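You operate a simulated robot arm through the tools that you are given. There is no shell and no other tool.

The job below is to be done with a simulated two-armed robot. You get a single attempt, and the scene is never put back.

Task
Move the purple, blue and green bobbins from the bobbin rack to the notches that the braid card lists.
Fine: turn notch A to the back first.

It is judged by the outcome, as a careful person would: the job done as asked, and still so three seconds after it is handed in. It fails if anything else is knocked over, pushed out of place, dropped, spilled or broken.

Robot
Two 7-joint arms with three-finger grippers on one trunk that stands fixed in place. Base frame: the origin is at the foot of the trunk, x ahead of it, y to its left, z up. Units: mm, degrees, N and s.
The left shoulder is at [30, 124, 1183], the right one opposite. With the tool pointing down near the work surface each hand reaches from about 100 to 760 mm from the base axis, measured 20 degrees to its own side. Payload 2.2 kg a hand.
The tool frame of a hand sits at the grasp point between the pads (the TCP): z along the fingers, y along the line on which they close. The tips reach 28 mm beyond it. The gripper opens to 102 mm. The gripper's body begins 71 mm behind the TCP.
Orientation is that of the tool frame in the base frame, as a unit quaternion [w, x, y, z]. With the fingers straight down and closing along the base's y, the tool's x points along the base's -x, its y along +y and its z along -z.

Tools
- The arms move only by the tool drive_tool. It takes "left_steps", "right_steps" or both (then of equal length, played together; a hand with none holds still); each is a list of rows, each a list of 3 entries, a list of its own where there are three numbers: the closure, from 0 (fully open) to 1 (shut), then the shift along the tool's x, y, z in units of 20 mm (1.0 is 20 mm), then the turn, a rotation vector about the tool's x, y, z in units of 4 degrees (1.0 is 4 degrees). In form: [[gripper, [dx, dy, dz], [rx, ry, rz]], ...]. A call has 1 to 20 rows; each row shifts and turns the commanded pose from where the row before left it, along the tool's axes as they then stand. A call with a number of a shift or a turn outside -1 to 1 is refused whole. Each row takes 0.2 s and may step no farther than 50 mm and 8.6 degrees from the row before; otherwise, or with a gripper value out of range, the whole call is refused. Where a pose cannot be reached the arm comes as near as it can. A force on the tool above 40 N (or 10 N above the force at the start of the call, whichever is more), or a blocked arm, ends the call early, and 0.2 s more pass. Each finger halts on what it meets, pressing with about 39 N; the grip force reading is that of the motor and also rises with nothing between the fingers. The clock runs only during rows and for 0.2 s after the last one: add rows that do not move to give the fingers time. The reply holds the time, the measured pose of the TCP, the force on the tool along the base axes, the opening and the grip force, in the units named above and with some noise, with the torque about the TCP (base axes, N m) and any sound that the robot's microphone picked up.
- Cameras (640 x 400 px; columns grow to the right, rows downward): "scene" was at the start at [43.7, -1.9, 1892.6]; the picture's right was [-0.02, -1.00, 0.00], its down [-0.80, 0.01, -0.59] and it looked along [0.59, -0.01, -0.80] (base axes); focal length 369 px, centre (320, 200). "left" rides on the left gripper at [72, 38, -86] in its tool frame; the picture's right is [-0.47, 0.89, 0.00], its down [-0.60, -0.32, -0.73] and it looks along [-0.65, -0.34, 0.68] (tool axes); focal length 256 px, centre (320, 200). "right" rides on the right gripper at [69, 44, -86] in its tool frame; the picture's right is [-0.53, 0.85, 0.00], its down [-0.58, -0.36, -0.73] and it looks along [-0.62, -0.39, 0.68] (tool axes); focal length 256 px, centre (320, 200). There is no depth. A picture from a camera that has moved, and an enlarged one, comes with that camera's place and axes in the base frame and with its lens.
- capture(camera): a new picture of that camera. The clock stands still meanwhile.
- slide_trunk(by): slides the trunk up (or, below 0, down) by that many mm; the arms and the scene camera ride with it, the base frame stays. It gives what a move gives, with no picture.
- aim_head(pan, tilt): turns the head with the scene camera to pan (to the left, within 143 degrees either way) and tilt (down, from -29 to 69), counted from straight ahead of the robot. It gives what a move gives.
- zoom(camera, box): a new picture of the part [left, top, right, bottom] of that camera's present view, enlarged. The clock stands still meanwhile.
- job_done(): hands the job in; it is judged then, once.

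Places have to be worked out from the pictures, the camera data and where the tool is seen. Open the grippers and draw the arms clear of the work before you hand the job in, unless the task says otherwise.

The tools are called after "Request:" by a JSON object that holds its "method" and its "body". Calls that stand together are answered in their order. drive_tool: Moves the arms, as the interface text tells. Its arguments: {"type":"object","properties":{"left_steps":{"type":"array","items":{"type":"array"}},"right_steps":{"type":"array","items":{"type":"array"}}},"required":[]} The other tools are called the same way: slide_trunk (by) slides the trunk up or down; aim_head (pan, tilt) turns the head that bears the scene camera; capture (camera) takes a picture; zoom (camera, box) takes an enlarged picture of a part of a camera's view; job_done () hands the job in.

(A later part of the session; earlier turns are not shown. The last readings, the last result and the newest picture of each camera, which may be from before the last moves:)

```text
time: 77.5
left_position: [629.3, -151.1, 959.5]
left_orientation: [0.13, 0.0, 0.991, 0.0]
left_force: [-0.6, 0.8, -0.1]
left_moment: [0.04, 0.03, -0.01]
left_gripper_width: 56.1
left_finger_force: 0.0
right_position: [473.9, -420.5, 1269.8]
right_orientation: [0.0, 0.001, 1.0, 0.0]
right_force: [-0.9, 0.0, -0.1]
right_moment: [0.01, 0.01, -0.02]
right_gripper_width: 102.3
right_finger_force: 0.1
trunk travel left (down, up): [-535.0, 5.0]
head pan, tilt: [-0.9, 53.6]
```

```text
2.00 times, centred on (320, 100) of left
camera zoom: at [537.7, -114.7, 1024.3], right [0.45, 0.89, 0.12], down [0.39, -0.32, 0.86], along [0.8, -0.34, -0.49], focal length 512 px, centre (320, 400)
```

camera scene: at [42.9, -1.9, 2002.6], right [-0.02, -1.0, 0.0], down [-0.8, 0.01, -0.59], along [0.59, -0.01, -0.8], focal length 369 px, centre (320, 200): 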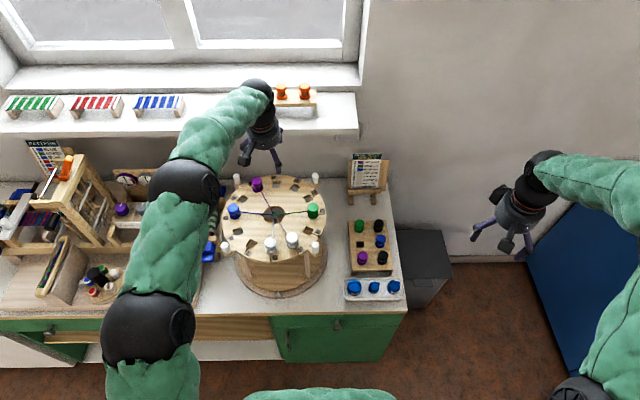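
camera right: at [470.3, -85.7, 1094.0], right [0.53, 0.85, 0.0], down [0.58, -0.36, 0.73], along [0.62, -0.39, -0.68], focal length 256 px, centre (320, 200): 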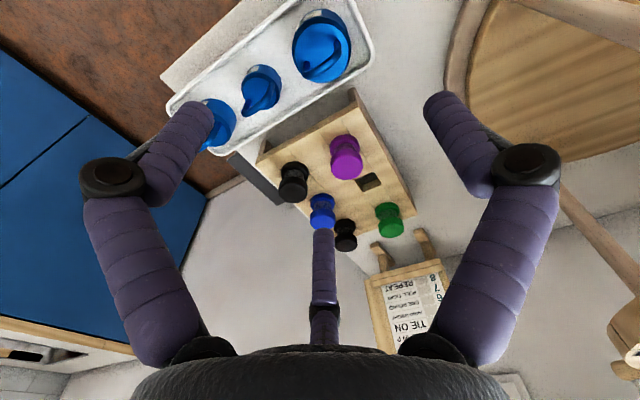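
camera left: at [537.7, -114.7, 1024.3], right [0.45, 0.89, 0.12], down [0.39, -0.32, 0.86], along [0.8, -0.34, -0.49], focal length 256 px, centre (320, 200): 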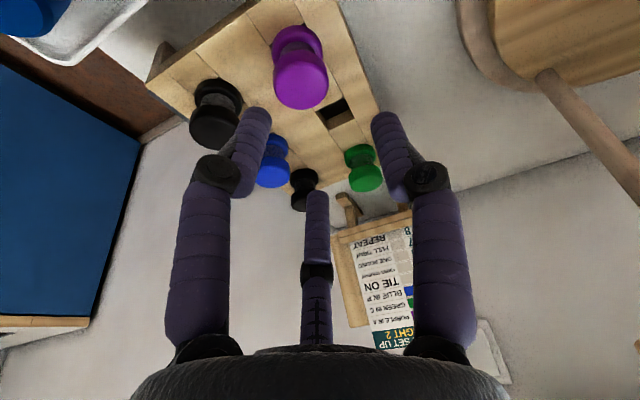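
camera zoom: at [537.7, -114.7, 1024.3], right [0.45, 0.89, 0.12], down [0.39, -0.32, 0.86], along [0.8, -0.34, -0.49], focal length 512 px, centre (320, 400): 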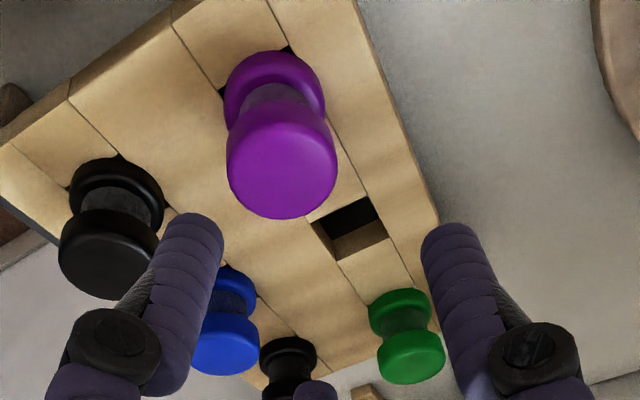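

The bobbin centre is confirmed at (628.7,−155). I lower to z≈902.5 so only the top flange is between the fingers, and check the forces.

Request:
{"method": "drive_tool", "body": {"left_steps": [[0.45, [0.193, -0.028, 0.686], [0, 0, 0]], [0.45, [0.193, -0.028, 0.686], [0, 0, 0]], [0.45, [0.193, -0.028, 0.686], [0, 0, 0]], [0.45, [0.193, -0.028, 0.686], [0, 0, 0]], [0.45, [0, 0, 0], [0, 0, 0]], [0.45, [0, 0, 0], [0, 0, 0]]]}}

Request:
{"method": "capture", "body": {"camera": "left"}}

Request:
{"method": "zoom", "body": {"camera": "left", "box": [200, 60, 440, 220]}}

```text
time: 78.9
left_position: [627.8, -155.4, 901.6]
left_orientation: [0.131, 0.0, 0.991, 0.0]
left_force: [0.6, 0.2, 0.2]
left_moment: [0.03, 0.01, -0.01]
left_gripper_width: 56.1
left_finger_force: 0.0
right_position: [473.3, -421.4, 1269.5]
right_orientation: [0.0, 0.0, 1.0, 0.0]
right_force: [-1.1, 0.6, -0.2]
right_moment: [-0.03, -0.01, 0.02]
right_gripper_width: 102.0
right_finger_force: 0.0
trunk travel left (down, up): [-535.0, 5.0]
head pan, tilt: [-0.9, 53.6]
```

```text
taken
camera left: at [535.2, -117.9, 966.8], right [0.45, 0.89, 0.12], down [0.39, -0.32, 0.86], along [0.8, -0.34, -0.49], focal length 256 px, centre (320, 200)
```

left: 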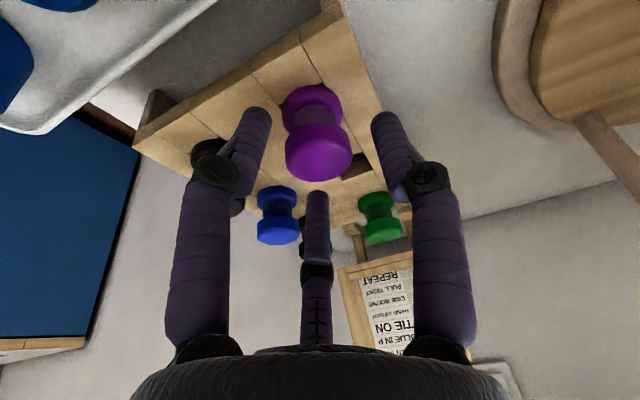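

```text
2.50 times, centred on (320, 140) of left
camera zoom: at [535.2, -117.9, 966.8], right [0.45, 0.89, 0.12], down [0.39, -0.32, 0.86], along [0.8, -0.34, -0.49], focal length 640 px, centre (320, 350)
```

zoom: 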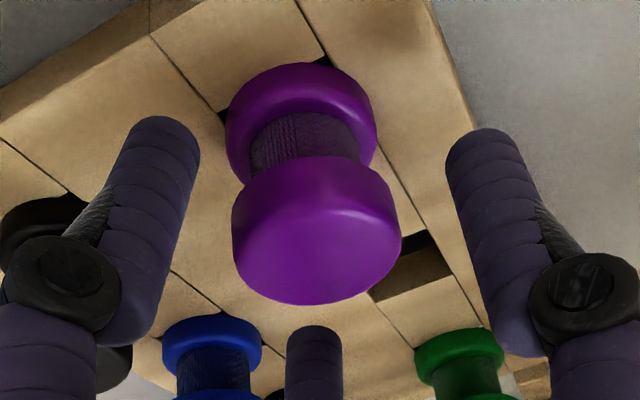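

No contact and nicely centred. I lower 4 mm more and close moderately on the top flange.

Request:
{"method": "drive_tool", "body": {"left_steps": [[0.45, [0.052, 0, 0.193], [0, 0, 0]], [0.45, [0, 0, 0], [0, 0, 0]], [0.55, [0, 0, 0], [0, 0, 0]], [0.6, [0, 0, 0], [0, 0, 0]], [0.65, [0, 0, 0], [0, 0, 0]], [0.7, [0, 0, 0], [0, 0, 0]], [0.78, [0, 0, 0], [0, 0, 0]], [0.85, [0, 0, 0], [0, 0, 0]], [0.85, [0, 0, 0], [0, 0, 0]]]}}

Request:
{"method": "zoom", "body": {"camera": "left", "box": [200, 60, 440, 220]}}

```text
time: 80.9
left_position: [627.8, -154.9, 898.4]
left_orientation: [0.13, 0.0, 0.992, 0.0]
left_force: [1.1, -0.5, 0.4]
left_moment: [0.05, -0.01, 0.02]
left_gripper_width: 32.9
left_finger_force: 38.8
right_position: [473.4, -421.2, 1269.0]
right_orientation: [0.0, 0.0, 1.0, -0.001]
right_force: [0.4, -0.4, 0.7]
right_moment: [-0.01, 0.02, 0.0]
right_gripper_width: 102.1
right_finger_force: 0.1
trunk travel left (down, up): [-535.0, 5.0]
head pan, tilt: [-0.9, 53.6]
```

```text
2.50 times, centred on (320, 140) of left
camera zoom: at [535.3, -117.8, 962.9], right [0.45, 0.89, 0.12], down [0.39, -0.32, 0.86], along [0.8, -0.34, -0.49], focal length 640 px, centre (320, 350)
```

zoom: 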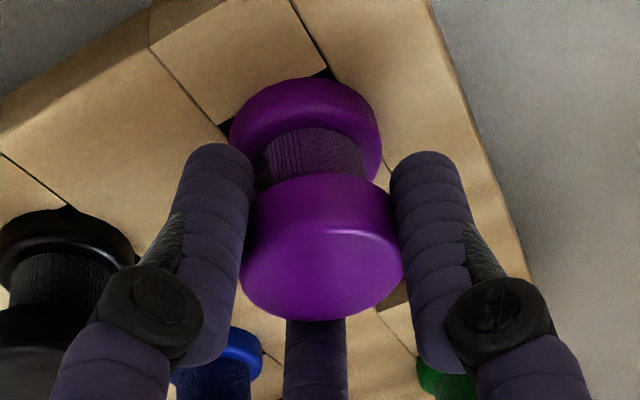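

Gripped at 32.9 mm with no side load on the arm. I lift straight up slowly 30 mm and look at how the bobbin sits in the hand.

Request:
{"method": "drive_tool", "body": {"left_steps": [[0.85, [-0.065, 0, -0.2415], [0, 0, 0]], [0.85, [-0.065, 0, -0.2415], [0, 0, 0]], [0.85, [-0.13, 0, -0.483], [0, 0, 0]], [0.85, [-0.13, 0, -0.483], [0, 0, 0]], [0.85, [0, 0, 0], [0, 0, 0]]]}}

Request:
{"method": "zoom", "body": {"camera": "left", "box": [200, 60, 440, 220]}}

Request:
{"method": "zoom", "body": {"camera": "scene", "box": [330, 200, 420, 310]}}

```text
time: 82.1
left_position: [628.1, -156.0, 927.4]
left_orientation: [0.13, 0.0, 0.991, -0.001]
left_force: [-0.2, 0.4, -0.6]
left_moment: [0.0, 0.03, -0.03]
left_gripper_width: 32.7
left_finger_force: 38.3
right_position: [472.2, -422.9, 1269.0]
right_orientation: [0.001, 0.0, 1.0, 0.0]
right_force: [-0.1, 0.2, 0.5]
right_moment: [-0.01, 0.02, 0.02]
right_gripper_width: 102.2
right_finger_force: 0.1
trunk travel left (down, up): [-535.0, 5.0]
head pan, tilt: [-0.9, 53.6]
```

```text
2.50 times, centred on (320, 140) of left
camera zoom: at [536.1, -118.6, 992.2], right [0.45, 0.89, 0.12], down [0.39, -0.32, 0.86], along [0.8, -0.34, -0.49], focal length 640 px, centre (320, 350)
```

zoom: 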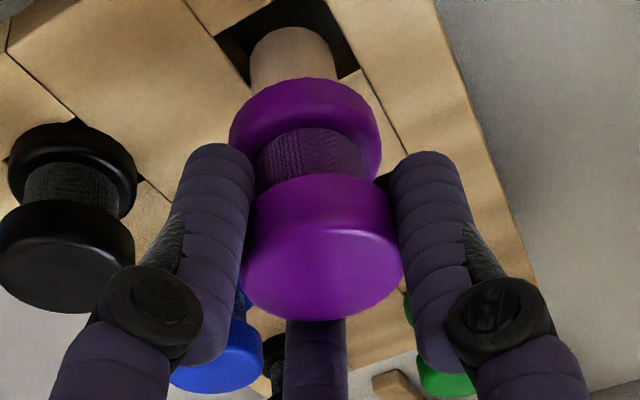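

```text
3.64 times, centred on (375, 255) of scene
camera zoom: at [44.0, -2.4, 2002.6], right [-0.02, -1.0, 0.0], down [-0.81, 0.01, -0.59], along [0.59, -0.01, -0.81], focal length 1342 px, centre (120, 0)
```

zoom: 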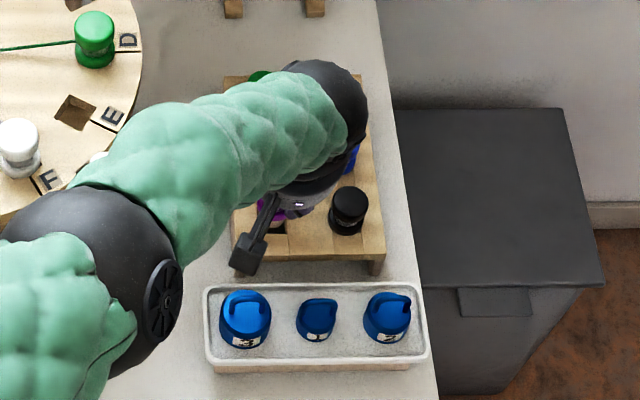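

Purple is out, still upright in the hand, and its plug is a round ~19 mm dowel, so the 27 mm holes give generous tolerance. I lift to z≈1264 and carry it across to y=129.

Request:
{"method": "drive_tool", "body": {"left_steps": [[0.85, [-0.2588, 0, -0.9659], [0, 0, 0]], [0.85, [-0.2588, 0, -0.9659], [0, 0, 0]], [0.85, [-0.2588, 0, -0.9659], [0, 0, 0]], [0.85, [-0.2588, 0, -0.9659], [0, 0, 0]], [0.85, [-0.2588, 0, -0.9659], [0, 0, 0]], [0.85, [-0.2588, 0, -0.9659], [0, 0, 0]], [0.85, [-0.2588, 0, -0.9659], [0, 0, 0]], [0.85, [-0.2588, 0, -0.9659], [0, 0, 0]], [0.85, [-0.2588, 0, -0.9659], [0, 0, 0]], [0.85, [-0.2588, 0, -0.9659], [0, 0, 0]], [0.85, [-0.2588, 0, -0.9659], [0, 0, 0]], [0.85, [-0.2588, 0, -0.9659], [0, 0, 0]], [0.85, [-0.2588, 0, -0.9659], [0, 0, 0]], [0.85, [-0.2588, 0, -0.9659], [0, 0, 0]], [0.85, [-0.2588, 0, -0.9659], [0, 0, 0]], [0.85, [-0.2588, 0, -0.9659], [0, 0, 0]], [0.85, [-0.2588, 0, -0.9659], [0, 0, 0]], [0.85, [0, 0, 0], [0, 0, 0]]]}}

Request:
{"method": "drive_tool", "body": {"left_steps": [[0.85, [0, 0.7, 0], [0, 0, 0]], [0.85, [0, 0.9, 0], [0, 0, 0]], [0.85, [0, 0.9, 0], [0, 0, 0]], [0.85, [0, 0.9, 0], [0, 0, 0]], [0.85, [0, 0.9, 0], [0, 0, 0]], [0.85, [0, 0.9, 0], [0, 0, 0]], [0.85, [0, 0.9, 0], [0, 0, 0]], [0.85, [0, 0.9, 0], [0, 0, 0]], [0.85, [0, 0.9, 0], [0, 0, 0]], [0.85, [0, 0.9, 0], [0, 0, 0]], [0.85, [0, 0.9, 0], [0, 0, 0]], [0.85, [0, 0.9, 0], [0, 0, 0]], [0.85, [0, 0.9, 0], [0, 0, 0]], [0.85, [0, 0.9, 0], [0, 0, 0]], [0.85, [0, 0.9, 0], [0, 0, 0]], [0.85, [0, 0.9, 0], [0, 0, 0]], [0.85, [0, 0, 0], [0, 0, 0]], [0.85, [0, 0, 0], [0, 0, 0]]]}}

Request:
{"method": "capture", "body": {"camera": "left"}}

Request:
{"method": "capture", "body": {"camera": "scene"}}

```text
time: 85.9
left_position: [629.3, -154.9, 1268.0]
left_orientation: [0.13, 0.0, 0.992, 0.0]
left_force: [0.5, -0.2, -0.7]
left_moment: [-0.05, 0.01, 0.01]
left_gripper_width: 32.6
left_finger_force: 39.3
right_position: [473.1, -421.1, 1268.4]
right_orientation: [-0.001, 0.0, 1.0, 0.0]
right_force: [-0.3, 0.1, 0.8]
right_moment: [0.04, -0.05, 0.01]
right_gripper_width: 102.0
right_finger_force: 0.0
trunk travel left (down, up): [-535.0, 5.0]
head pan, tilt: [-0.9, 53.6]
```

```text
time: 89.7
left_position: [627.2, 129.7, 1268.4]
left_orientation: [0.132, 0.0, 0.991, 0.0]
left_force: [-0.1, 0.3, -0.2]
left_moment: [0.0, 0.01, 0.01]
left_gripper_width: 33.1
left_finger_force: 38.6
right_position: [473.3, -421.2, 1268.7]
right_orientation: [0.0, 0.0, 1.0, 0.0]
right_force: [-0.3, 0.5, -0.7]
right_moment: [0.01, -0.02, -0.04]
right_gripper_width: 102.0
right_finger_force: 0.0
trunk travel left (down, up): [-535.0, 5.0]
head pan, tilt: [-0.9, 53.6]
```

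```text
taken
camera left: at [536.2, 166.4, 1333.6], right [0.45, 0.89, 0.12], down [0.39, -0.32, 0.86], along [0.8, -0.34, -0.49], focal length 256 px, centre (320, 200)
```

left: 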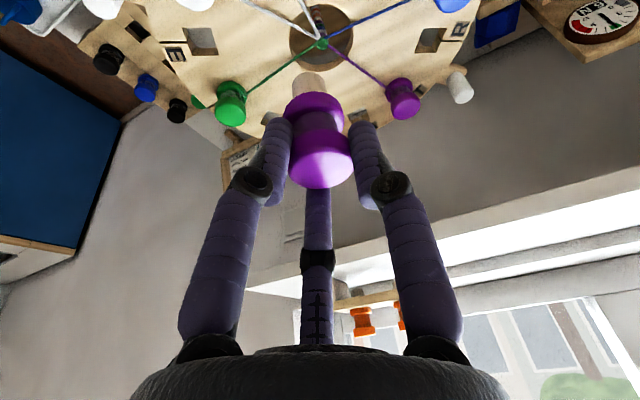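

```text
taken
camera scene: at [43.7, -1.9, 2002.6], right [-0.02, -1.0, 0.0], down [-0.8, 0.01, -0.59], along [0.59, -0.01, -0.81], focal length 369 px, centre (320, 200)
```

scene: 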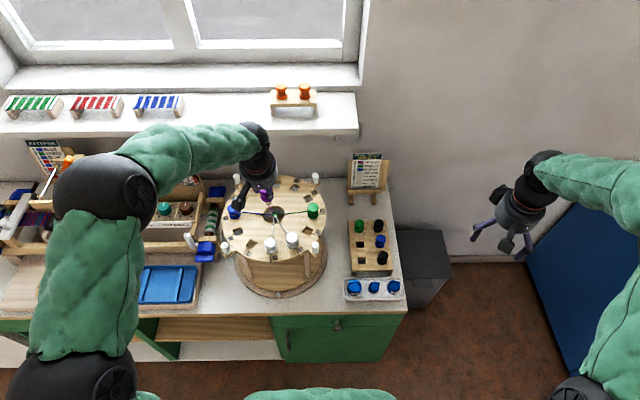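

The bobbin hangs vertically and the grip is steady. I lower to z≈1198 and move forward 160 mm over the disc toward A.

Request:
{"method": "drive_tool", "body": {"left_steps": [[0.85, [0.226, 0, 0.845], [0, 0, 0]], [0.85, [0.226, 0, 0.845], [0, 0, 0]], [0.85, [0.226, 0, 0.845], [0, 0, 0]], [0.85, [0.226, 0, 0.845], [0, 0, 0]], [0.85, [-0.7, 0, 0.1876], [0, 0, 0]], [0.85, [-0.9, 0, 0.2411], [0, 0, 0]], [0.85, [-0.9, 0, 0.2411], [0, 0, 0]], [0.85, [-0.9, 0, 0.2411], [0, 0, 0]], [0.85, [-0.9, 0, 0.2411], [0, 0, 0]], [0.85, [-0.9, 0, 0.2411], [0, 0, 0]], [0.85, [-0.9, 0, 0.2411], [0, 0, 0]], [0.85, [-0.9, 0, 0.2411], [0, 0, 0]], [0.85, [-0.7, 0, 0.1876], [0, 0, 0]], [0.85, [0, 0, 0], [0, 0, 0]], [0.85, [0, 0, 0], [0, 0, 0]]]}}

Request:
{"method": "capture", "body": {"camera": "left"}}

Request:
{"method": "zoom", "body": {"camera": "scene", "box": [190, 80, 350, 250]}}

```text
time: 92.9
left_position: [786.5, 125.6, 1197.5]
left_orientation: [0.131, 0.0, 0.991, 0.0]
left_force: [-0.3, -0.2, -0.4]
left_moment: [-0.02, -0.01, 0.02]
left_gripper_width: 32.9
left_finger_force: 38.9
right_position: [473.4, -422.7, 1267.6]
right_orientation: [0.0, 0.0, 1.0, 0.0]
right_force: [0.6, -0.3, 0.0]
right_moment: [0.01, -0.01, -0.01]
right_gripper_width: 102.1
right_finger_force: 0.1
trunk travel left (down, up): [-535.0, 5.0]
head pan, tilt: [-0.9, 53.6]
```

```text
taken
camera left: at [695.3, 163.2, 1261.5], right [0.45, 0.89, 0.12], down [0.39, -0.32, 0.86], along [0.8, -0.34, -0.49], focal length 256 px, centre (320, 200)
```

left: 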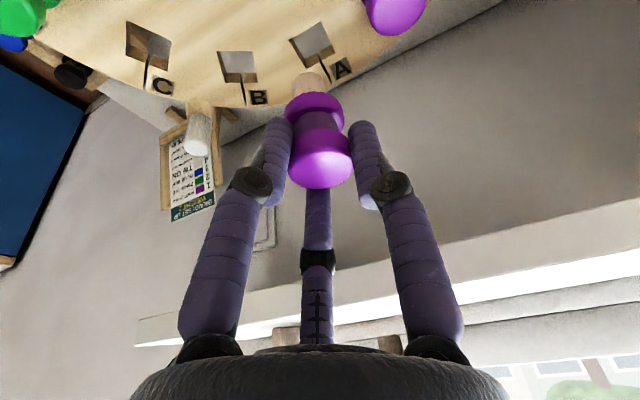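

```text
2.35 times, centred on (270, 165) of scene
camera zoom: at [44.1, -2.1, 2002.6], right [-0.02, -1.0, 0.0], down [-0.81, 0.01, -0.59], along [0.59, -0.01, -0.81], focal length 868 px, centre (438, 282)
```

zoom: 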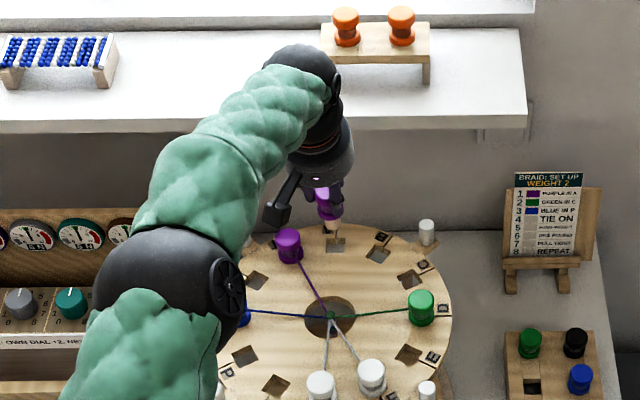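

The arm's true y is 125.4 here, a few mm off the command, so I measure hole A directly from this hand view before lowering.

Request:
{"method": "zoom", "body": {"camera": "left", "box": [230, 0, 390, 130]}}

Request:
{"method": "zoom", "body": {"camera": "scene", "box": [240, 130, 304, 190]}}

```text
3.08 times, centred on (310, 65) of left
camera zoom: at [695.3, 163.2, 1261.5], right [0.45, 0.89, 0.12], down [0.39, -0.32, 0.86], along [0.8, -0.34, -0.49], focal length 788 px, centre (351, 615)
```

zoom: 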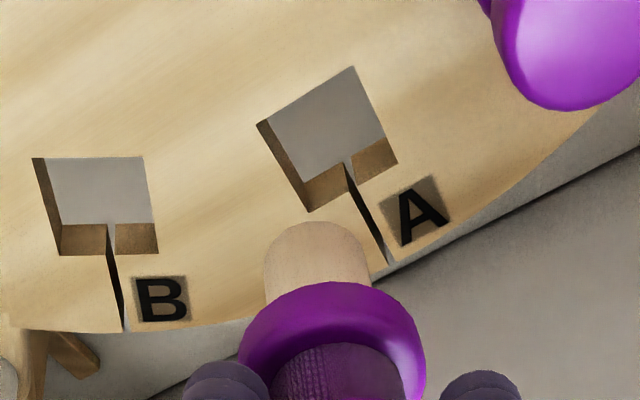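

```text
6.67 times, centred on (272, 160) of scene
camera zoom: at [44.1, -2.1, 2002.6], right [-0.02, -1.0, 0.0], down [-0.81, 0.01, -0.59], along [0.59, -0.01, -0.81], focal length 2460 px, centre (640, 467)
```

zoom: 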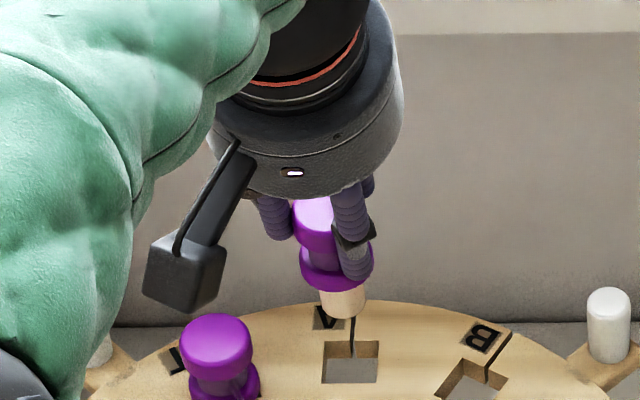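

Hole A measures (807.2,128.2) and the bobbin axis is vertical near (788,125). I shift +19.5 mm in x and +2.8 mm in y, then lower 40 mm and recheck.

Request:
{"method": "drive_tool", "body": {"left_steps": [[0.85, [-0.314, 0.047, 0.084], [0, 0, 0]], [0.85, [-0.314, 0.047, 0.084], [0, 0, 0]], [0.85, [-0.314, 0.047, 0.084], [0, 0, 0]], [0.85, [0.129, 0, 0.483], [0, 0, 0]], [0.85, [0.129, 0, 0.483], [0, 0, 0]], [0.85, [0.129, 0, 0.483], [0, 0, 0]], [0.85, [0.129, 0, 0.483], [0, 0, 0]], [0.85, [0, 0, 0], [0, 0, 0]], [0.85, [0, 0, 0], [0, 0, 0]]]}}

Request:
{"method": "zoom", "body": {"camera": "left", "box": [230, 0, 390, 130]}}

Request:
{"method": "zoom", "body": {"camera": "scene", "box": [240, 130, 304, 190]}}

```text
time: 94.9
left_position: [808.2, 130.3, 1157.8]
left_orientation: [0.131, 0.0, 0.991, 0.0]
left_force: [-0.1, 0.4, -0.6]
left_moment: [0.0, 0.0, 0.02]
left_gripper_width: 32.7
left_finger_force: 39.1
right_position: [474.2, -422.1, 1269.1]
right_orientation: [0.0, 0.0, 1.0, 0.001]
right_force: [0.4, 0.2, 0.5]
right_moment: [0.0, 0.01, 0.0]
right_gripper_width: 102.2
right_finger_force: 0.0
trunk travel left (down, up): [-535.0, 5.0]
head pan, tilt: [-0.9, 53.6]
```

```text
3.08 times, centred on (310, 65) of left
camera zoom: at [717.4, 167.5, 1222.5], right [0.45, 0.89, 0.12], down [0.39, -0.32, 0.86], along [0.8, -0.34, -0.49], focal length 788 px, centre (351, 615)
```

zoom: 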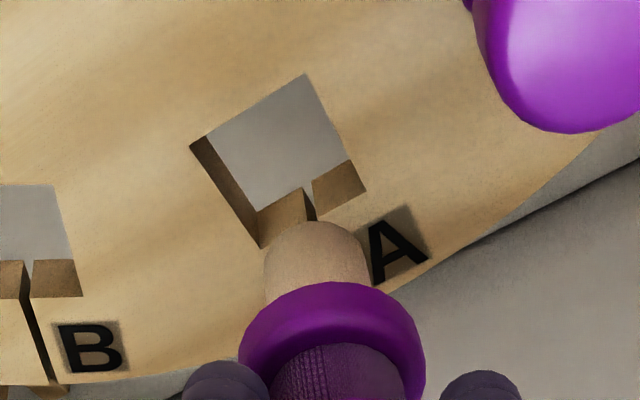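

```text
6.67 times, centred on (272, 160) of scene
camera zoom: at [43.9, -2.0, 2002.6], right [-0.02, -1.0, 0.0], down [-0.81, 0.01, -0.59], along [0.59, -0.01, -0.81], focal length 2460 px, centre (640, 467)
```

zoom: 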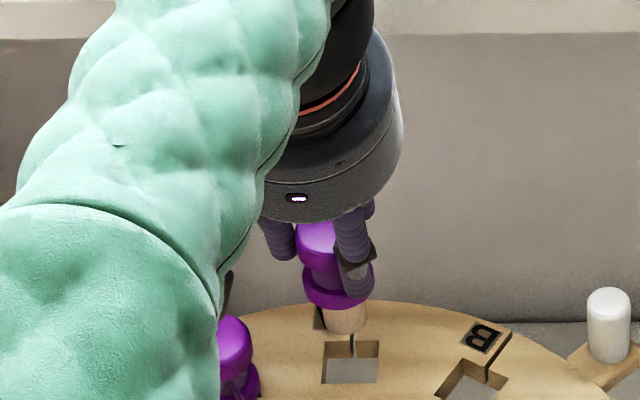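

The views agree within 2–3 mm; I correct by (−2, −1.5) mm and lower 40 mm slowly into the hole, watching the force.

Request:
{"method": "drive_tool", "body": {"left_steps": [[0.85, [0.097, -0.075, -0.026], [0, 0, 0]], [0.85, [0, 0, 0], [0, 0, 0]], [0.85, [0.0647, 0, 0.2415], [0, 0, 0]], [0.85, [0.0647, 0, 0.2415], [0, 0, 0]], [0.85, [0.0647, 0, 0.2415], [0, 0, 0]], [0.85, [0.0647, 0, 0.2415], [0, 0, 0]], [0.85, [0.0647, 0, 0.2415], [0, 0, 0]], [0.85, [0.0647, 0, 0.2415], [0, 0, 0]], [0.85, [0.0647, 0, 0.2415], [0, 0, 0]], [0.85, [0.0647, 0, 0.2415], [0, 0, 0]], [0.85, [0, 0, 0], [0, 0, 0]]]}}

Request:
{"method": "zoom", "body": {"camera": "left", "box": [230, 0, 390, 130]}}

Request:
{"method": "zoom", "body": {"camera": "scene", "box": [240, 130, 304, 190]}}

```text
time: 97.3
left_position: [802.9, 129.1, 1114.0]
left_orientation: [0.129, -0.001, 0.992, 0.0]
left_force: [-1.3, -1.3, -3.7]
left_moment: [0.1, -0.17, 0.04]
left_gripper_width: 32.7
left_finger_force: 39.3
right_position: [472.0, -421.5, 1269.3]
right_orientation: [0.0, 0.0, 1.0, 0.001]
right_force: [0.0, 0.4, 0.0]
right_moment: [0.01, -0.04, 0.01]
right_gripper_width: 102.1
right_finger_force: 0.1
trunk travel left (down, up): [-535.0, 5.0]
head pan, tilt: [-0.9, 53.6]
```

```text
3.08 times, centred on (310, 65) of left
camera zoom: at [711.0, 165.7, 1179.2], right [0.45, 0.89, 0.12], down [0.4, -0.32, 0.86], along [0.8, -0.34, -0.49], focal length 788 px, centre (351, 615)
```

zoom: 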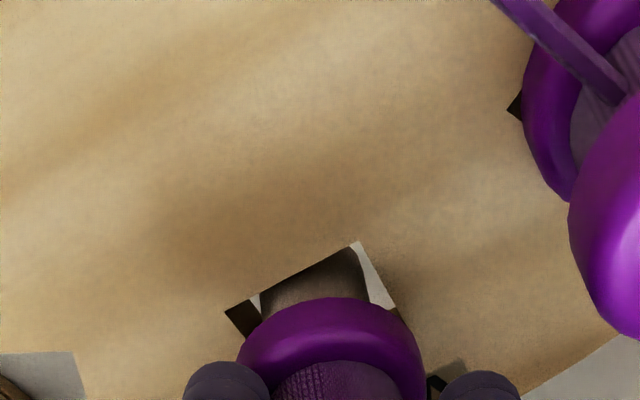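

```text
6.67 times, centred on (272, 160) of scene
camera zoom: at [42.5, -2.5, 2002.4], right [-0.02, -1.0, 0.0], down [-0.8, 0.01, -0.59], along [0.59, -0.01, -0.8], focal length 2460 px, centre (640, 467)
```

zoom: 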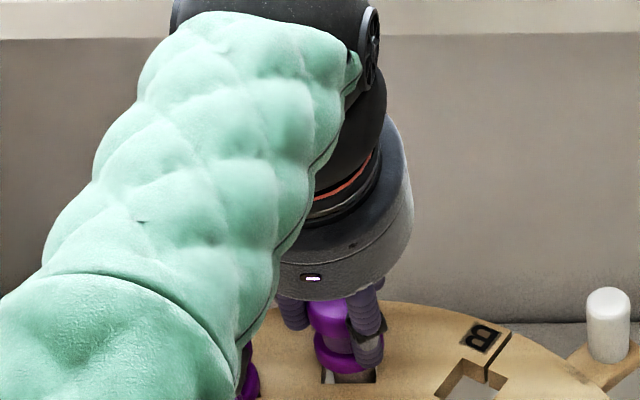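

The plug has entered the hole but sits against its near edge. I shift 3.5 mm forward and continue down a few mm.

Request:
{"method": "drive_tool", "body": {"left_steps": [[0.85, [-0.085, 0, 0.0225], [0, 0, 0]], [0.85, [-0.085, 0, 0.0225], [0, 0, 0]], [0.85, [0, 0, 0], [0, 0, 0]], [0.85, [0.039, 0, 0.145], [0, 0, 0]], [0.85, [0.02, 0, 0.0725], [0, 0, 0]], [0.85, [0, 0, 0], [0, 0, 0]], [0.85, [0, 0, 0], [0, 0, 0]]]}}

Request:
{"method": "zoom", "body": {"camera": "left", "box": [230, 30, 390, 160]}}

Request:
{"method": "zoom", "body": {"camera": "scene", "box": [240, 130, 304, 190]}}

```text
time: 98.9
left_position: [805.4, 129.0, 1114.3]
left_orientation: [0.131, 0.0, 0.991, 0.0]
left_force: [0.6, 1.0, -1.0]
left_moment: [0.04, -0.02, -0.01]
left_gripper_width: 32.7
left_finger_force: 39.0
left hand out of reach, approached as far as the arm can: row 2
right_position: [474.4, -421.8, 1269.8]
right_orientation: [0.0, 0.001, 1.0, 0.0]
right_force: [0.1, 0.4, -0.5]
right_moment: [-0.02, -0.04, -0.04]
right_gripper_width: 102.2
right_finger_force: 0.1
trunk travel left (down, up): [-535.0, 5.0]
head pan, tilt: [-0.9, 53.6]
```

```text
3.08 times, centred on (310, 95) of left
camera zoom: at [712.5, 166.3, 1178.9], right [0.45, 0.89, 0.12], down [0.39, -0.32, 0.86], along [0.8, -0.34, -0.49], focal length 788 px, centre (351, 523)
```

zoom: 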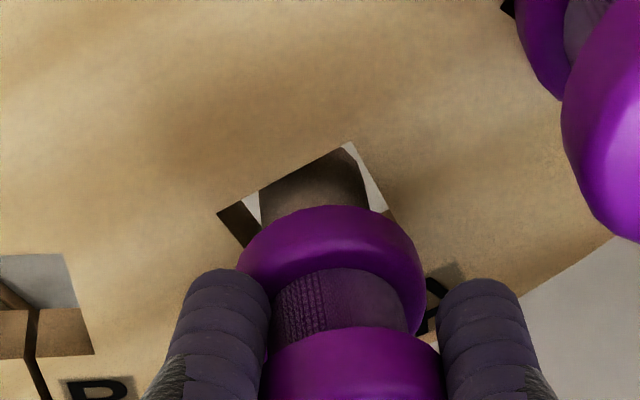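

```text
6.67 times, centred on (272, 160) of scene
camera zoom: at [43.7, -2.1, 2002.6], right [-0.02, -1.0, 0.0], down [-0.8, 0.01, -0.59], along [0.59, -0.01, -0.81], focal length 2460 px, centre (640, 467)
```

zoom: 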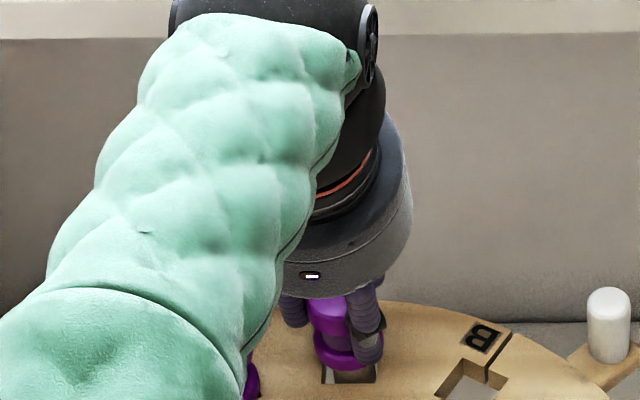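

The reach limit is met but the plug is inside the hole with no load. I continue lowering about 7 mm to seat the flange.

Request:
{"method": "drive_tool", "body": {"left_steps": [[0.85, [0.03, 0, 0.0966], [0, 0, 0]], [0.85, [0.0259, 0, 0.0966], [0, 0, 0]], [0.85, [0.0259, 0, 0.0966], [0, 0, 0]], [0.85, [0.0259, 0, 0.0966], [0, 0, 0]], [0.85, [0, 0, 0], [0, 0, 0]], [0.85, [0, 0, 0], [0, 0, 0]]]}}

Request:
{"method": "zoom", "body": {"camera": "left", "box": [230, 30, 390, 160]}}

Request:
{"method": "zoom", "body": {"camera": "scene", "box": [240, 130, 304, 190]}}

```text
time: 100.3
left_position: [802.9, 128.9, 1105.8]
left_orientation: [0.13, 0.001, 0.991, 0.0]
left_force: [-0.1, 0.3, -1.1]
left_moment: [0.01, 0.03, 0.02]
left_gripper_width: 32.4
left_finger_force: 38.9
left hand out of reach, approached as far as the arm can: row 4
right_position: [473.1, -422.2, 1270.4]
right_orientation: [0.0, 0.0, 1.0, 0.0]
right_force: [0.1, 0.3, 0.1]
right_moment: [0.01, 0.0, -0.02]
right_gripper_width: 102.0
right_finger_force: 0.1
trunk travel left (down, up): [-535.0, 5.0]
head pan, tilt: [-0.9, 53.6]
```

```text
3.08 times, centred on (310, 95) of left
camera zoom: at [711.0, 166.8, 1170.9], right [0.45, 0.89, 0.12], down [0.39, -0.32, 0.86], along [0.8, -0.34, -0.49], focal length 788 px, centre (351, 523)
```

zoom: 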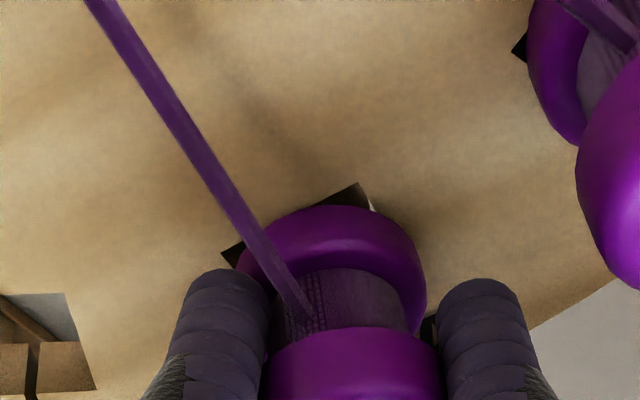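

```text
6.67 times, centred on (272, 160) of scene
camera zoom: at [44.0, -2.1, 2002.6], right [-0.02, -1.0, 0.0], down [-0.81, 0.01, -0.59], along [0.59, -0.01, -0.81], focal length 2460 px, centre (640, 467)
```

zoom: 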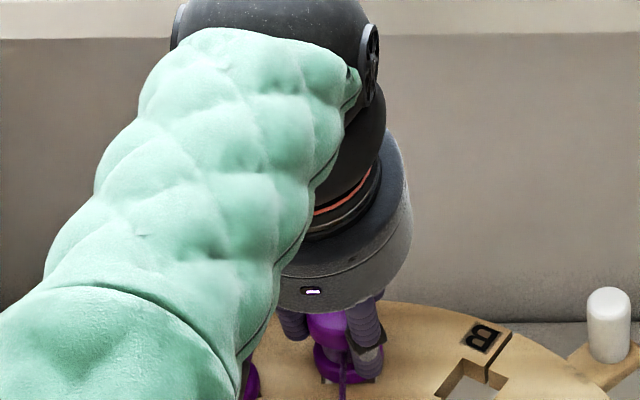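

The bobbin's purple thread has appeared to the centre, so it is seated in A. I open just to about 46 mm and withdraw along the tool axis so no fingertip hooks the flange.

Request:
{"method": "drive_tool", "body": {"left_steps": [[0.75, [0, 0, 0], [0, 0, 0]], [0.65, [0, 0, 0], [0, 0, 0]], [0.55, [0, 0, 0], [0, 0, 0]], [0.55, [0, 0, 0], [0, 0, 0]], [0.55, [0, 0, 0], [0, 0, 0]]]}}

Request:
{"method": "zoom", "body": {"camera": "left", "box": [220, 40, 420, 220]}}

```text
time: 101.5
left_position: [802.8, 129.5, 1105.2]
left_orientation: [0.13, 0.0, 0.991, 0.0]
left_force: [0.1, -0.3, -0.9]
left_moment: [-0.02, 0.03, 0.01]
left_gripper_width: 45.8
left_finger_force: 0.1
right_position: [473.7, -421.1, 1269.0]
right_orientation: [0.0, 0.0, 1.0, 0.001]
right_force: [-0.9, 0.1, 0.9]
right_moment: [0.0, -0.01, 0.02]
right_gripper_width: 101.8
right_finger_force: 0.1
trunk travel left (down, up): [-535.0, 5.0]
head pan, tilt: [-0.9, 53.6]
```

```text
2.22 times, centred on (320, 130) of left
camera zoom: at [710.9, 166.8, 1170.9], right [0.45, 0.89, 0.12], down [0.39, -0.32, 0.86], along [0.8, -0.34, -0.49], focal length 569 px, centre (320, 356)
```

zoom: 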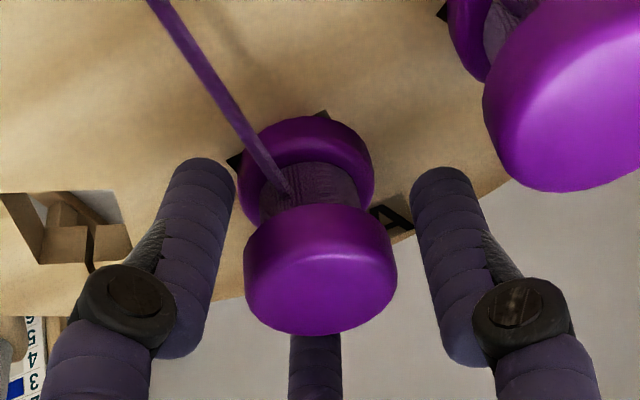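

The bobbin stands free with clearance on all sides. I withdraw along the tool's own axis.

Request:
{"method": "drive_tool", "body": {"left_steps": [[0.55, [0, 0, -0.3], [0, 0, 0]], [0.55, [0, 0, -0.5], [0, 0, 0]], [0.55, [0, 0, -0.7], [0, 0, 0]], [0.55, [0, 0, -1], [0, 0, 0]], [0.55, [0, 0, -1], [0, 0, 0]], [0.55, [0, 0, -1], [0, 0, 0]], [0.4, [0.966, 0, -0.259], [0, 0, 0]], [0.2, [0.966, 0, -0.259], [0, 0, 0]], [0, [0.966, 0, -0.259], [0, 0, 0]], [0, [0.966, 0, -0.259], [0, 0, 0]], [0, [0.966, 0, -0.259], [0, 0, 0]], [0, [0, 0, 0], [0, 0, 0]]]}}

Request:
{"method": "zoom", "body": {"camera": "scene", "box": [200, 130, 340, 260]}}

Request:
{"method": "capture", "body": {"camera": "left"}}

```text
time: 104.1
left_position: [676.8, 131.0, 1194.0]
left_orientation: [0.131, 0.0, 0.991, 0.0]
left_force: [-0.5, 0.7, -0.8]
left_moment: [0.01, -0.01, -0.05]
left_gripper_width: 102.0
left_finger_force: 0.0
right_position: [473.8, -421.1, 1268.9]
right_orientation: [0.0, 0.0, 1.0, 0.0]
right_force: [0.2, 0.5, -0.4]
right_moment: [-0.04, -0.02, -0.04]
right_gripper_width: 101.7
right_finger_force: 0.1
trunk travel left (down, up): [-535.0, 5.0]
head pan, tilt: [-0.9, 53.6]
```

```text
3.08 times, centred on (270, 195) of scene
camera zoom: at [44.6, -2.2, 2002.5], right [-0.02, -1.0, 0.0], down [-0.81, 0.01, -0.59], along [0.59, -0.01, -0.81], focal length 1136 px, centre (474, 215)
```

zoom: 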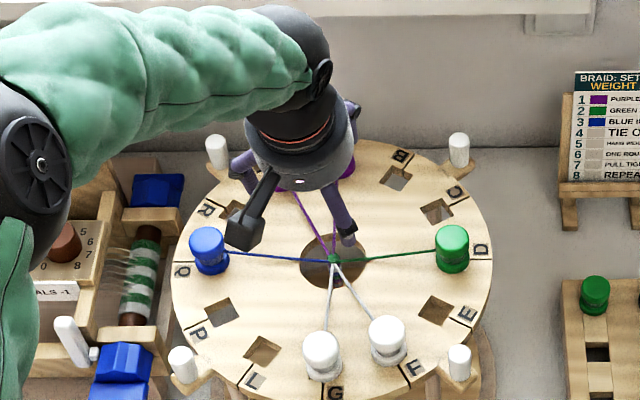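

```text
taken
camera left: at [586.3, 168.2, 1259.4], right [0.45, 0.89, 0.12], down [0.39, -0.32, 0.86], along [0.8, -0.34, -0.49], focal length 256 px, centre (320, 200)
```

left: 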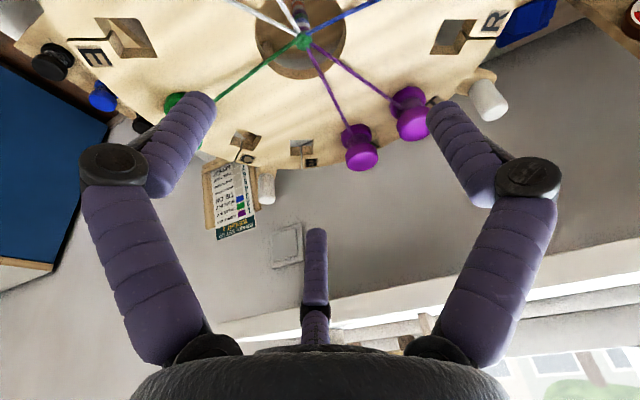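

Purple stands in A with its thread. I now withdraw the left arm up and out to the left to leave room for the right arm.

Request:
{"method": "drive_tool", "body": {"left_steps": [[0, [-0.2588, 0, -0.966], [0, 0, 0]], [0, [-0.2588, 0, -0.966], [0, 0, 0]], [0, [-0.2588, 0, -0.966], [0, 0, 0]], [0, [-0.2588, 0, -0.966], [0, 0, 0]], [0, [0.6, 0.5, -0.8], [0, 0, 0]], [0, [0.8, 1, 0], [0, 1, 0]], [0, [0.8, 1, 0], [0, 1, 0]], [0, [0.8, 1, 0], [0, 1, 0]], [0, [0.8, 1, 0], [0, 0.75, 0]], [0, [0.8, 1, 0], [0, 0, 0]], [0, [0.8, 1, 0], [0, 0, 0]], [0, [0.8, 1, 0], [0, 0, 0]], [0, [0.8, 1, 0], [0, 0, 0]], [0, [0.8, 1, 0], [0, 0, 0]], [0, [0.5, 1, 0], [0, 0, 0]], [0, [0.5, 1, 0], [0, 0, 0]], [0, [0.5, 1, 0], [0, 0, 0]], [0, [0, 0, 0], [0, 0, 0]]]}}

Request:
{"method": "capture", "body": {"camera": "scene"}}

Request:
{"method": "zoom", "body": {"camera": "scene", "box": [210, 160, 340, 280]}}

```text
time: 107.9
left_position: [492.0, 378.0, 1275.6]
left_orientation: [0.0, 0.0, 1.0, 0.0]
left_force: [0.5, 0.8, 0.0]
left_moment: [0.03, -0.02, 0.01]
left_gripper_width: 101.9
left_finger_force: 0.0
right_position: [474.9, -421.0, 1269.8]
right_orientation: [0.001, 0.0, 1.0, -0.001]
right_force: [1.5, 0.5, 0.4]
right_moment: [0.03, 0.0, -0.01]
right_gripper_width: 102.1
right_finger_force: 0.1
trunk travel left (down, up): [-535.0, 5.0]
head pan, tilt: [-0.9, 53.6]
```

```text
taken
camera scene: at [44.2, -2.5, 2002.6], right [-0.02, -1.0, 0.0], down [-0.81, 0.01, -0.59], along [0.59, -0.01, -0.81], focal length 369 px, centre (320, 200)
```

scene: 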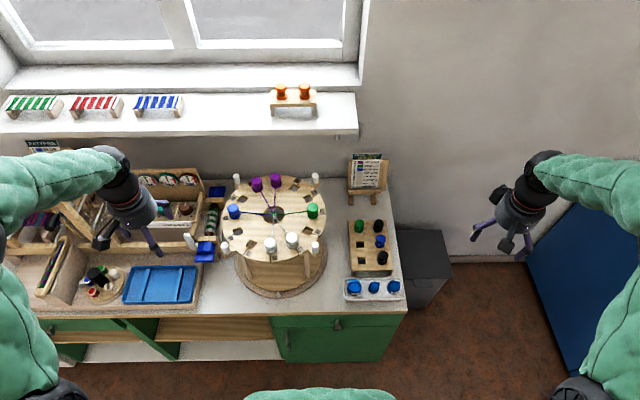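

```text
3.33 times, centred on (275, 220) of scene
camera zoom: at [44.2, -2.5, 2002.6], right [-0.02, -1.0, 0.0], down [-0.81, 0.01, -0.59], along [0.59, -0.01, -0.81], focal length 1230 px, centre (470, 133)
```

zoom: 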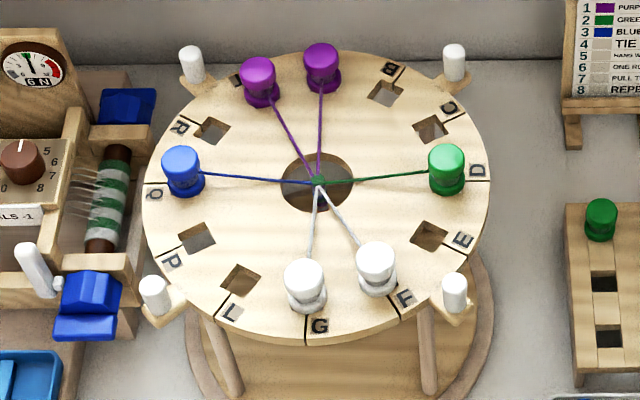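

The disc shows purple in A with the rest undisturbed. Next, green: I bring the right hand over the rack toward (698,−153) and tilt it 15° forward.

Request:
{"method": "drive_tool", "body": {"right_steps": [[0, [-0.8, 0.957, 0.3], [0, 0, 0]], [0, [-0.8, 0.957, 0.3], [0, 0, 0]], [0, [-0.8, 0.957, 0.3], [0, 0, 0]], [0, [-0.8, 0.957, 0.3], [0, 0, 0]], [0, [-0.8, 0.957, 0.3], [0, 0, 0]], [0, [-0.8, 0.957, 0.3], [0, 0, 0]], [0, [-0.8, 0.957, 0.3], [0, 0, 0]], [0, [-0.8, 0.957, 0.3], [0, 0, 0]], [0, [-0.8, 0.957, 0.3], [0, 0, 0]], [0, [-0.8, 0.957, 0.3], [0, 0, 0]], [0, [-0.8, 0.957, 0.3], [0, 0, 0]], [0, [-0.8, 0.957, 0.3], [0, 0, 0]], [0, [-0.8, 0.957, 0.3], [0, 0, 0]], [0, [-0.8, 0.957, 0.3], [0, 0, 0]], [0, [0, 0, 0], [0, -1, 0]], [0, [0, 0, 0], [0, -1, 0]], [0, [0, 0, 0], [0, -1, 0]], [0, [0, 0, 0], [0, -0.75, 0]], [0, [0, 0, 0], [0, 0, 0]]]}}

Request:
{"method": "capture", "body": {"camera": "scene"}}

Request:
{"method": "capture", "body": {"camera": "right"}}

```text
time: 111.9
left_position: [492.5, 378.8, 1275.3]
left_orientation: [0.0, 0.0, 1.0, 0.0]
left_force: [0.3, -0.2, -0.4]
left_moment: [0.01, 0.01, 0.01]
left_gripper_width: 102.0
left_finger_force: 0.0
right_position: [697.0, -154.8, 1184.1]
right_orientation: [0.13, 0.0, 0.992, 0.0]
right_force: [-0.1, 0.3, 0.6]
right_moment: [-0.03, -0.01, 0.01]
right_gripper_width: 102.1
right_finger_force: 0.0
trunk travel left (down, up): [-535.0, 5.0]
head pan, tilt: [-0.9, 53.6]
```

```text
taken
camera scene: at [44.6, -1.5, 2002.6], right [-0.02, -1.0, 0.0], down [-0.81, 0.01, -0.59], along [0.59, -0.01, -0.81], focal length 369 px, centre (320, 200)
```

scene: 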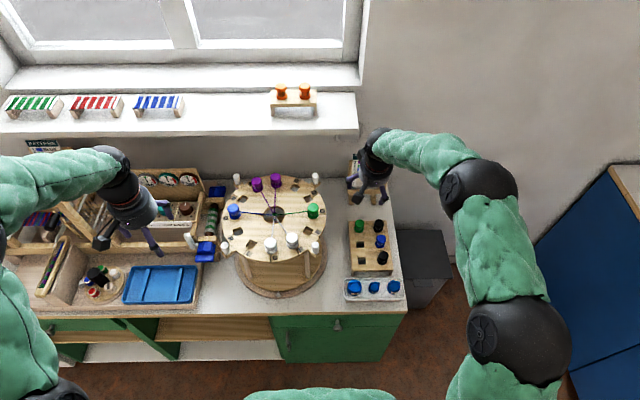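

```text
taken
camera right: at [609.9, -109.2, 1250.0], right [0.52, 0.85, 0.14], down [0.37, -0.36, 0.86], along [0.77, -0.39, -0.5], focal length 256 px, centre (320, 200)
```

right: 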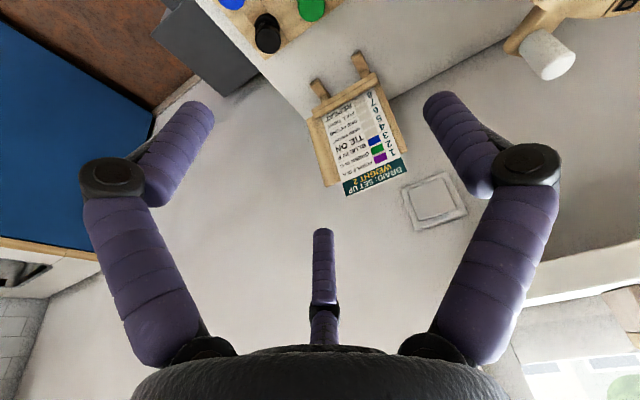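

I descend along the tool axis to about (759,−153.5,960), setting the fingers to 56 mm, and check green's position.

Request:
{"method": "drive_tool", "body": {"right_steps": [[0, [-0.008, 0.005, 0.968], [0, 0, 0]], [0, [-0.008, 0.005, 0.968], [0, 0, 0]], [0, [-0.008, 0.005, 0.968], [0, 0, 0]], [0.1, [-0.008, 0.005, 0.968], [0, 0, 0]], [0.2, [-0.008, 0.005, 0.968], [0, 0, 0]], [0.3, [-0.008, 0.005, 0.968], [0, 0, 0]], [0.4, [-0.008, 0.005, 0.968], [0, 0, 0]], [0.45, [-0.008, 0.005, 0.968], [0, 0, 0]], [0.45, [-0.008, 0.005, 0.968], [0, 0, 0]], [0.45, [-0.008, 0.005, 0.968], [0, 0, 0]], [0.45, [-0.008, 0.005, 0.968], [0, 0, 0]], [0.45, [-0.008, 0.005, 0.968], [0, 0, 0]], [0.45, [0, 0, 0], [0, 0, 0]], [0.45, [0, 0, 0], [0, 0, 0]]]}}

Request:
{"method": "capture", "body": {"camera": "right"}}

Request:
{"method": "zoom", "body": {"camera": "right", "box": [220, 0, 420, 200]}}

Request:
{"method": "zoom", "body": {"camera": "scene", "box": [320, 170, 440, 310]}}

```text
time: 114.9
left_position: [492.6, 378.8, 1276.0]
left_orientation: [0.001, 0.0, 1.0, 0.001]
left_force: [-0.7, -0.6, -0.6]
left_moment: [0.01, 0.01, 0.0]
left_gripper_width: 101.9
left_finger_force: 0.0
right_position: [758.7, -154.3, 959.3]
right_orientation: [0.131, 0.0, 0.991, 0.0]
right_force: [0.7, 0.0, 0.1]
right_moment: [0.01, 0.01, 0.0]
right_gripper_width: 56.1
right_finger_force: 0.0
trunk travel left (down, up): [-535.0, 5.0]
head pan, tilt: [-0.9, 53.6]
```

```text
taken
camera right: at [671.7, -109.1, 1025.0], right [0.52, 0.85, 0.14], down [0.37, -0.36, 0.86], along [0.77, -0.39, -0.5], focal length 256 px, centre (320, 200)
```

right: 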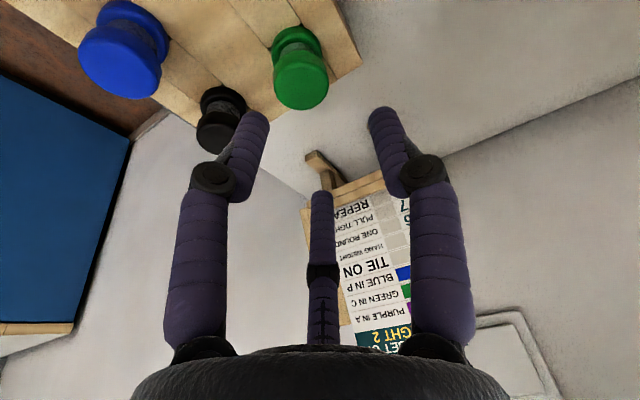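

```text
2.00 times, centred on (320, 100) of right
camera zoom: at [671.7, -109.1, 1025.0], right [0.52, 0.85, 0.14], down [0.37, -0.36, 0.86], along [0.77, -0.39, -0.5], focal length 512 px, centre (320, 400)
```

zoom: 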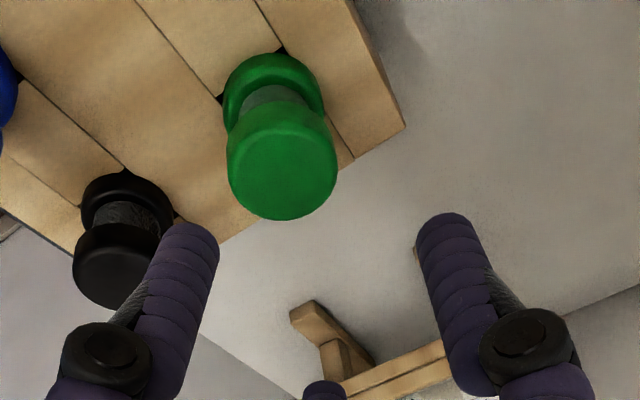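

```text
2.86 times, centred on (380, 240) of scene
camera zoom: at [44.0, -1.9, 2002.6], right [-0.02, -1.0, 0.0], down [-0.81, 0.01, -0.59], along [0.59, -0.01, -0.81], focal length 1054 px, centre (149, 86)
```

zoom: 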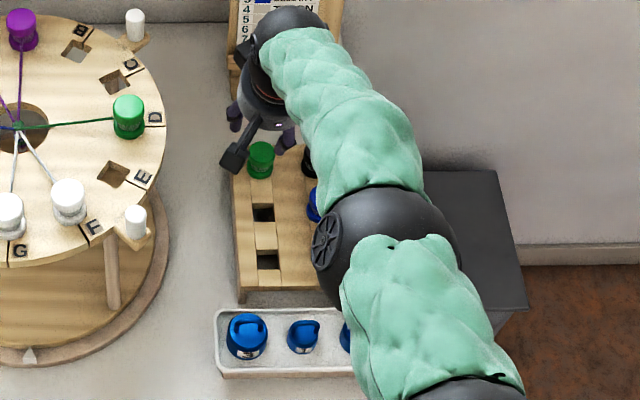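

Green sits right below the hand at about (760.5,−153.8). I lower 61 mm to the same grip height as before and check.

Request:
{"method": "drive_tool", "body": {"right_steps": [[0.45, [0.1975, -0.006, 0.7365], [0, 0, 0]], [0.45, [0.1975, -0.006, 0.7365], [0, 0, 0]], [0.45, [0.1975, -0.006, 0.7365], [0, 0, 0]], [0.45, [0.1975, -0.006, 0.7365], [0, 0, 0]], [0.45, [0, 0, 0], [0, 0, 0]], [0.45, [0, 0, 0], [0, 0, 0]]]}}

Request:
{"method": "zoom", "body": {"camera": "right", "box": [200, 60, 440, 220]}}

```text
time: 116.3
left_position: [492.0, 378.7, 1276.4]
left_orientation: [-0.001, 0.0, 1.0, 0.0]
left_force: [-0.3, 0.3, -0.1]
left_moment: [0.03, 0.0, -0.03]
left_gripper_width: 102.2
left_finger_force: 0.0
right_position: [739.6, -148.5, 909.6]
right_orientation: [0.131, 0.0, 0.991, -0.001]
right_force: [0.6, -0.1, -1.2]
right_moment: [0.0, -0.02, -0.01]
right_gripper_width: 56.2
right_finger_force: 0.1
right hand out of reach, approached as far as the arm can: row 1, 2, 3, 4
trunk travel left (down, up): [-535.0, 5.0]
head pan, tilt: [-0.9, 53.6]
```

```text
2.50 times, centred on (320, 140) of right
camera zoom: at [652.3, -103.8, 974.8], right [0.52, 0.85, 0.14], down [0.37, -0.36, 0.86], along [0.77, -0.39, -0.5], focal length 640 px, centre (320, 350)
```

zoom: 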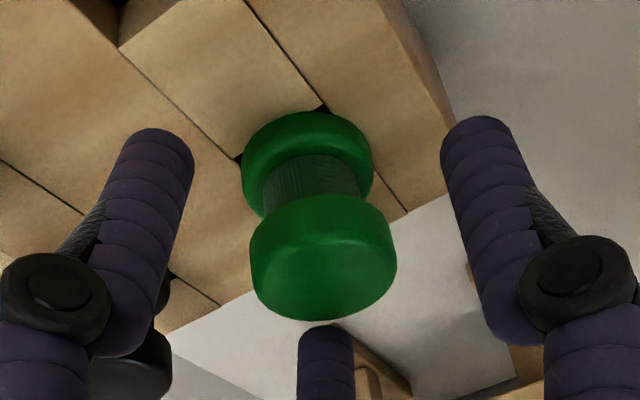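

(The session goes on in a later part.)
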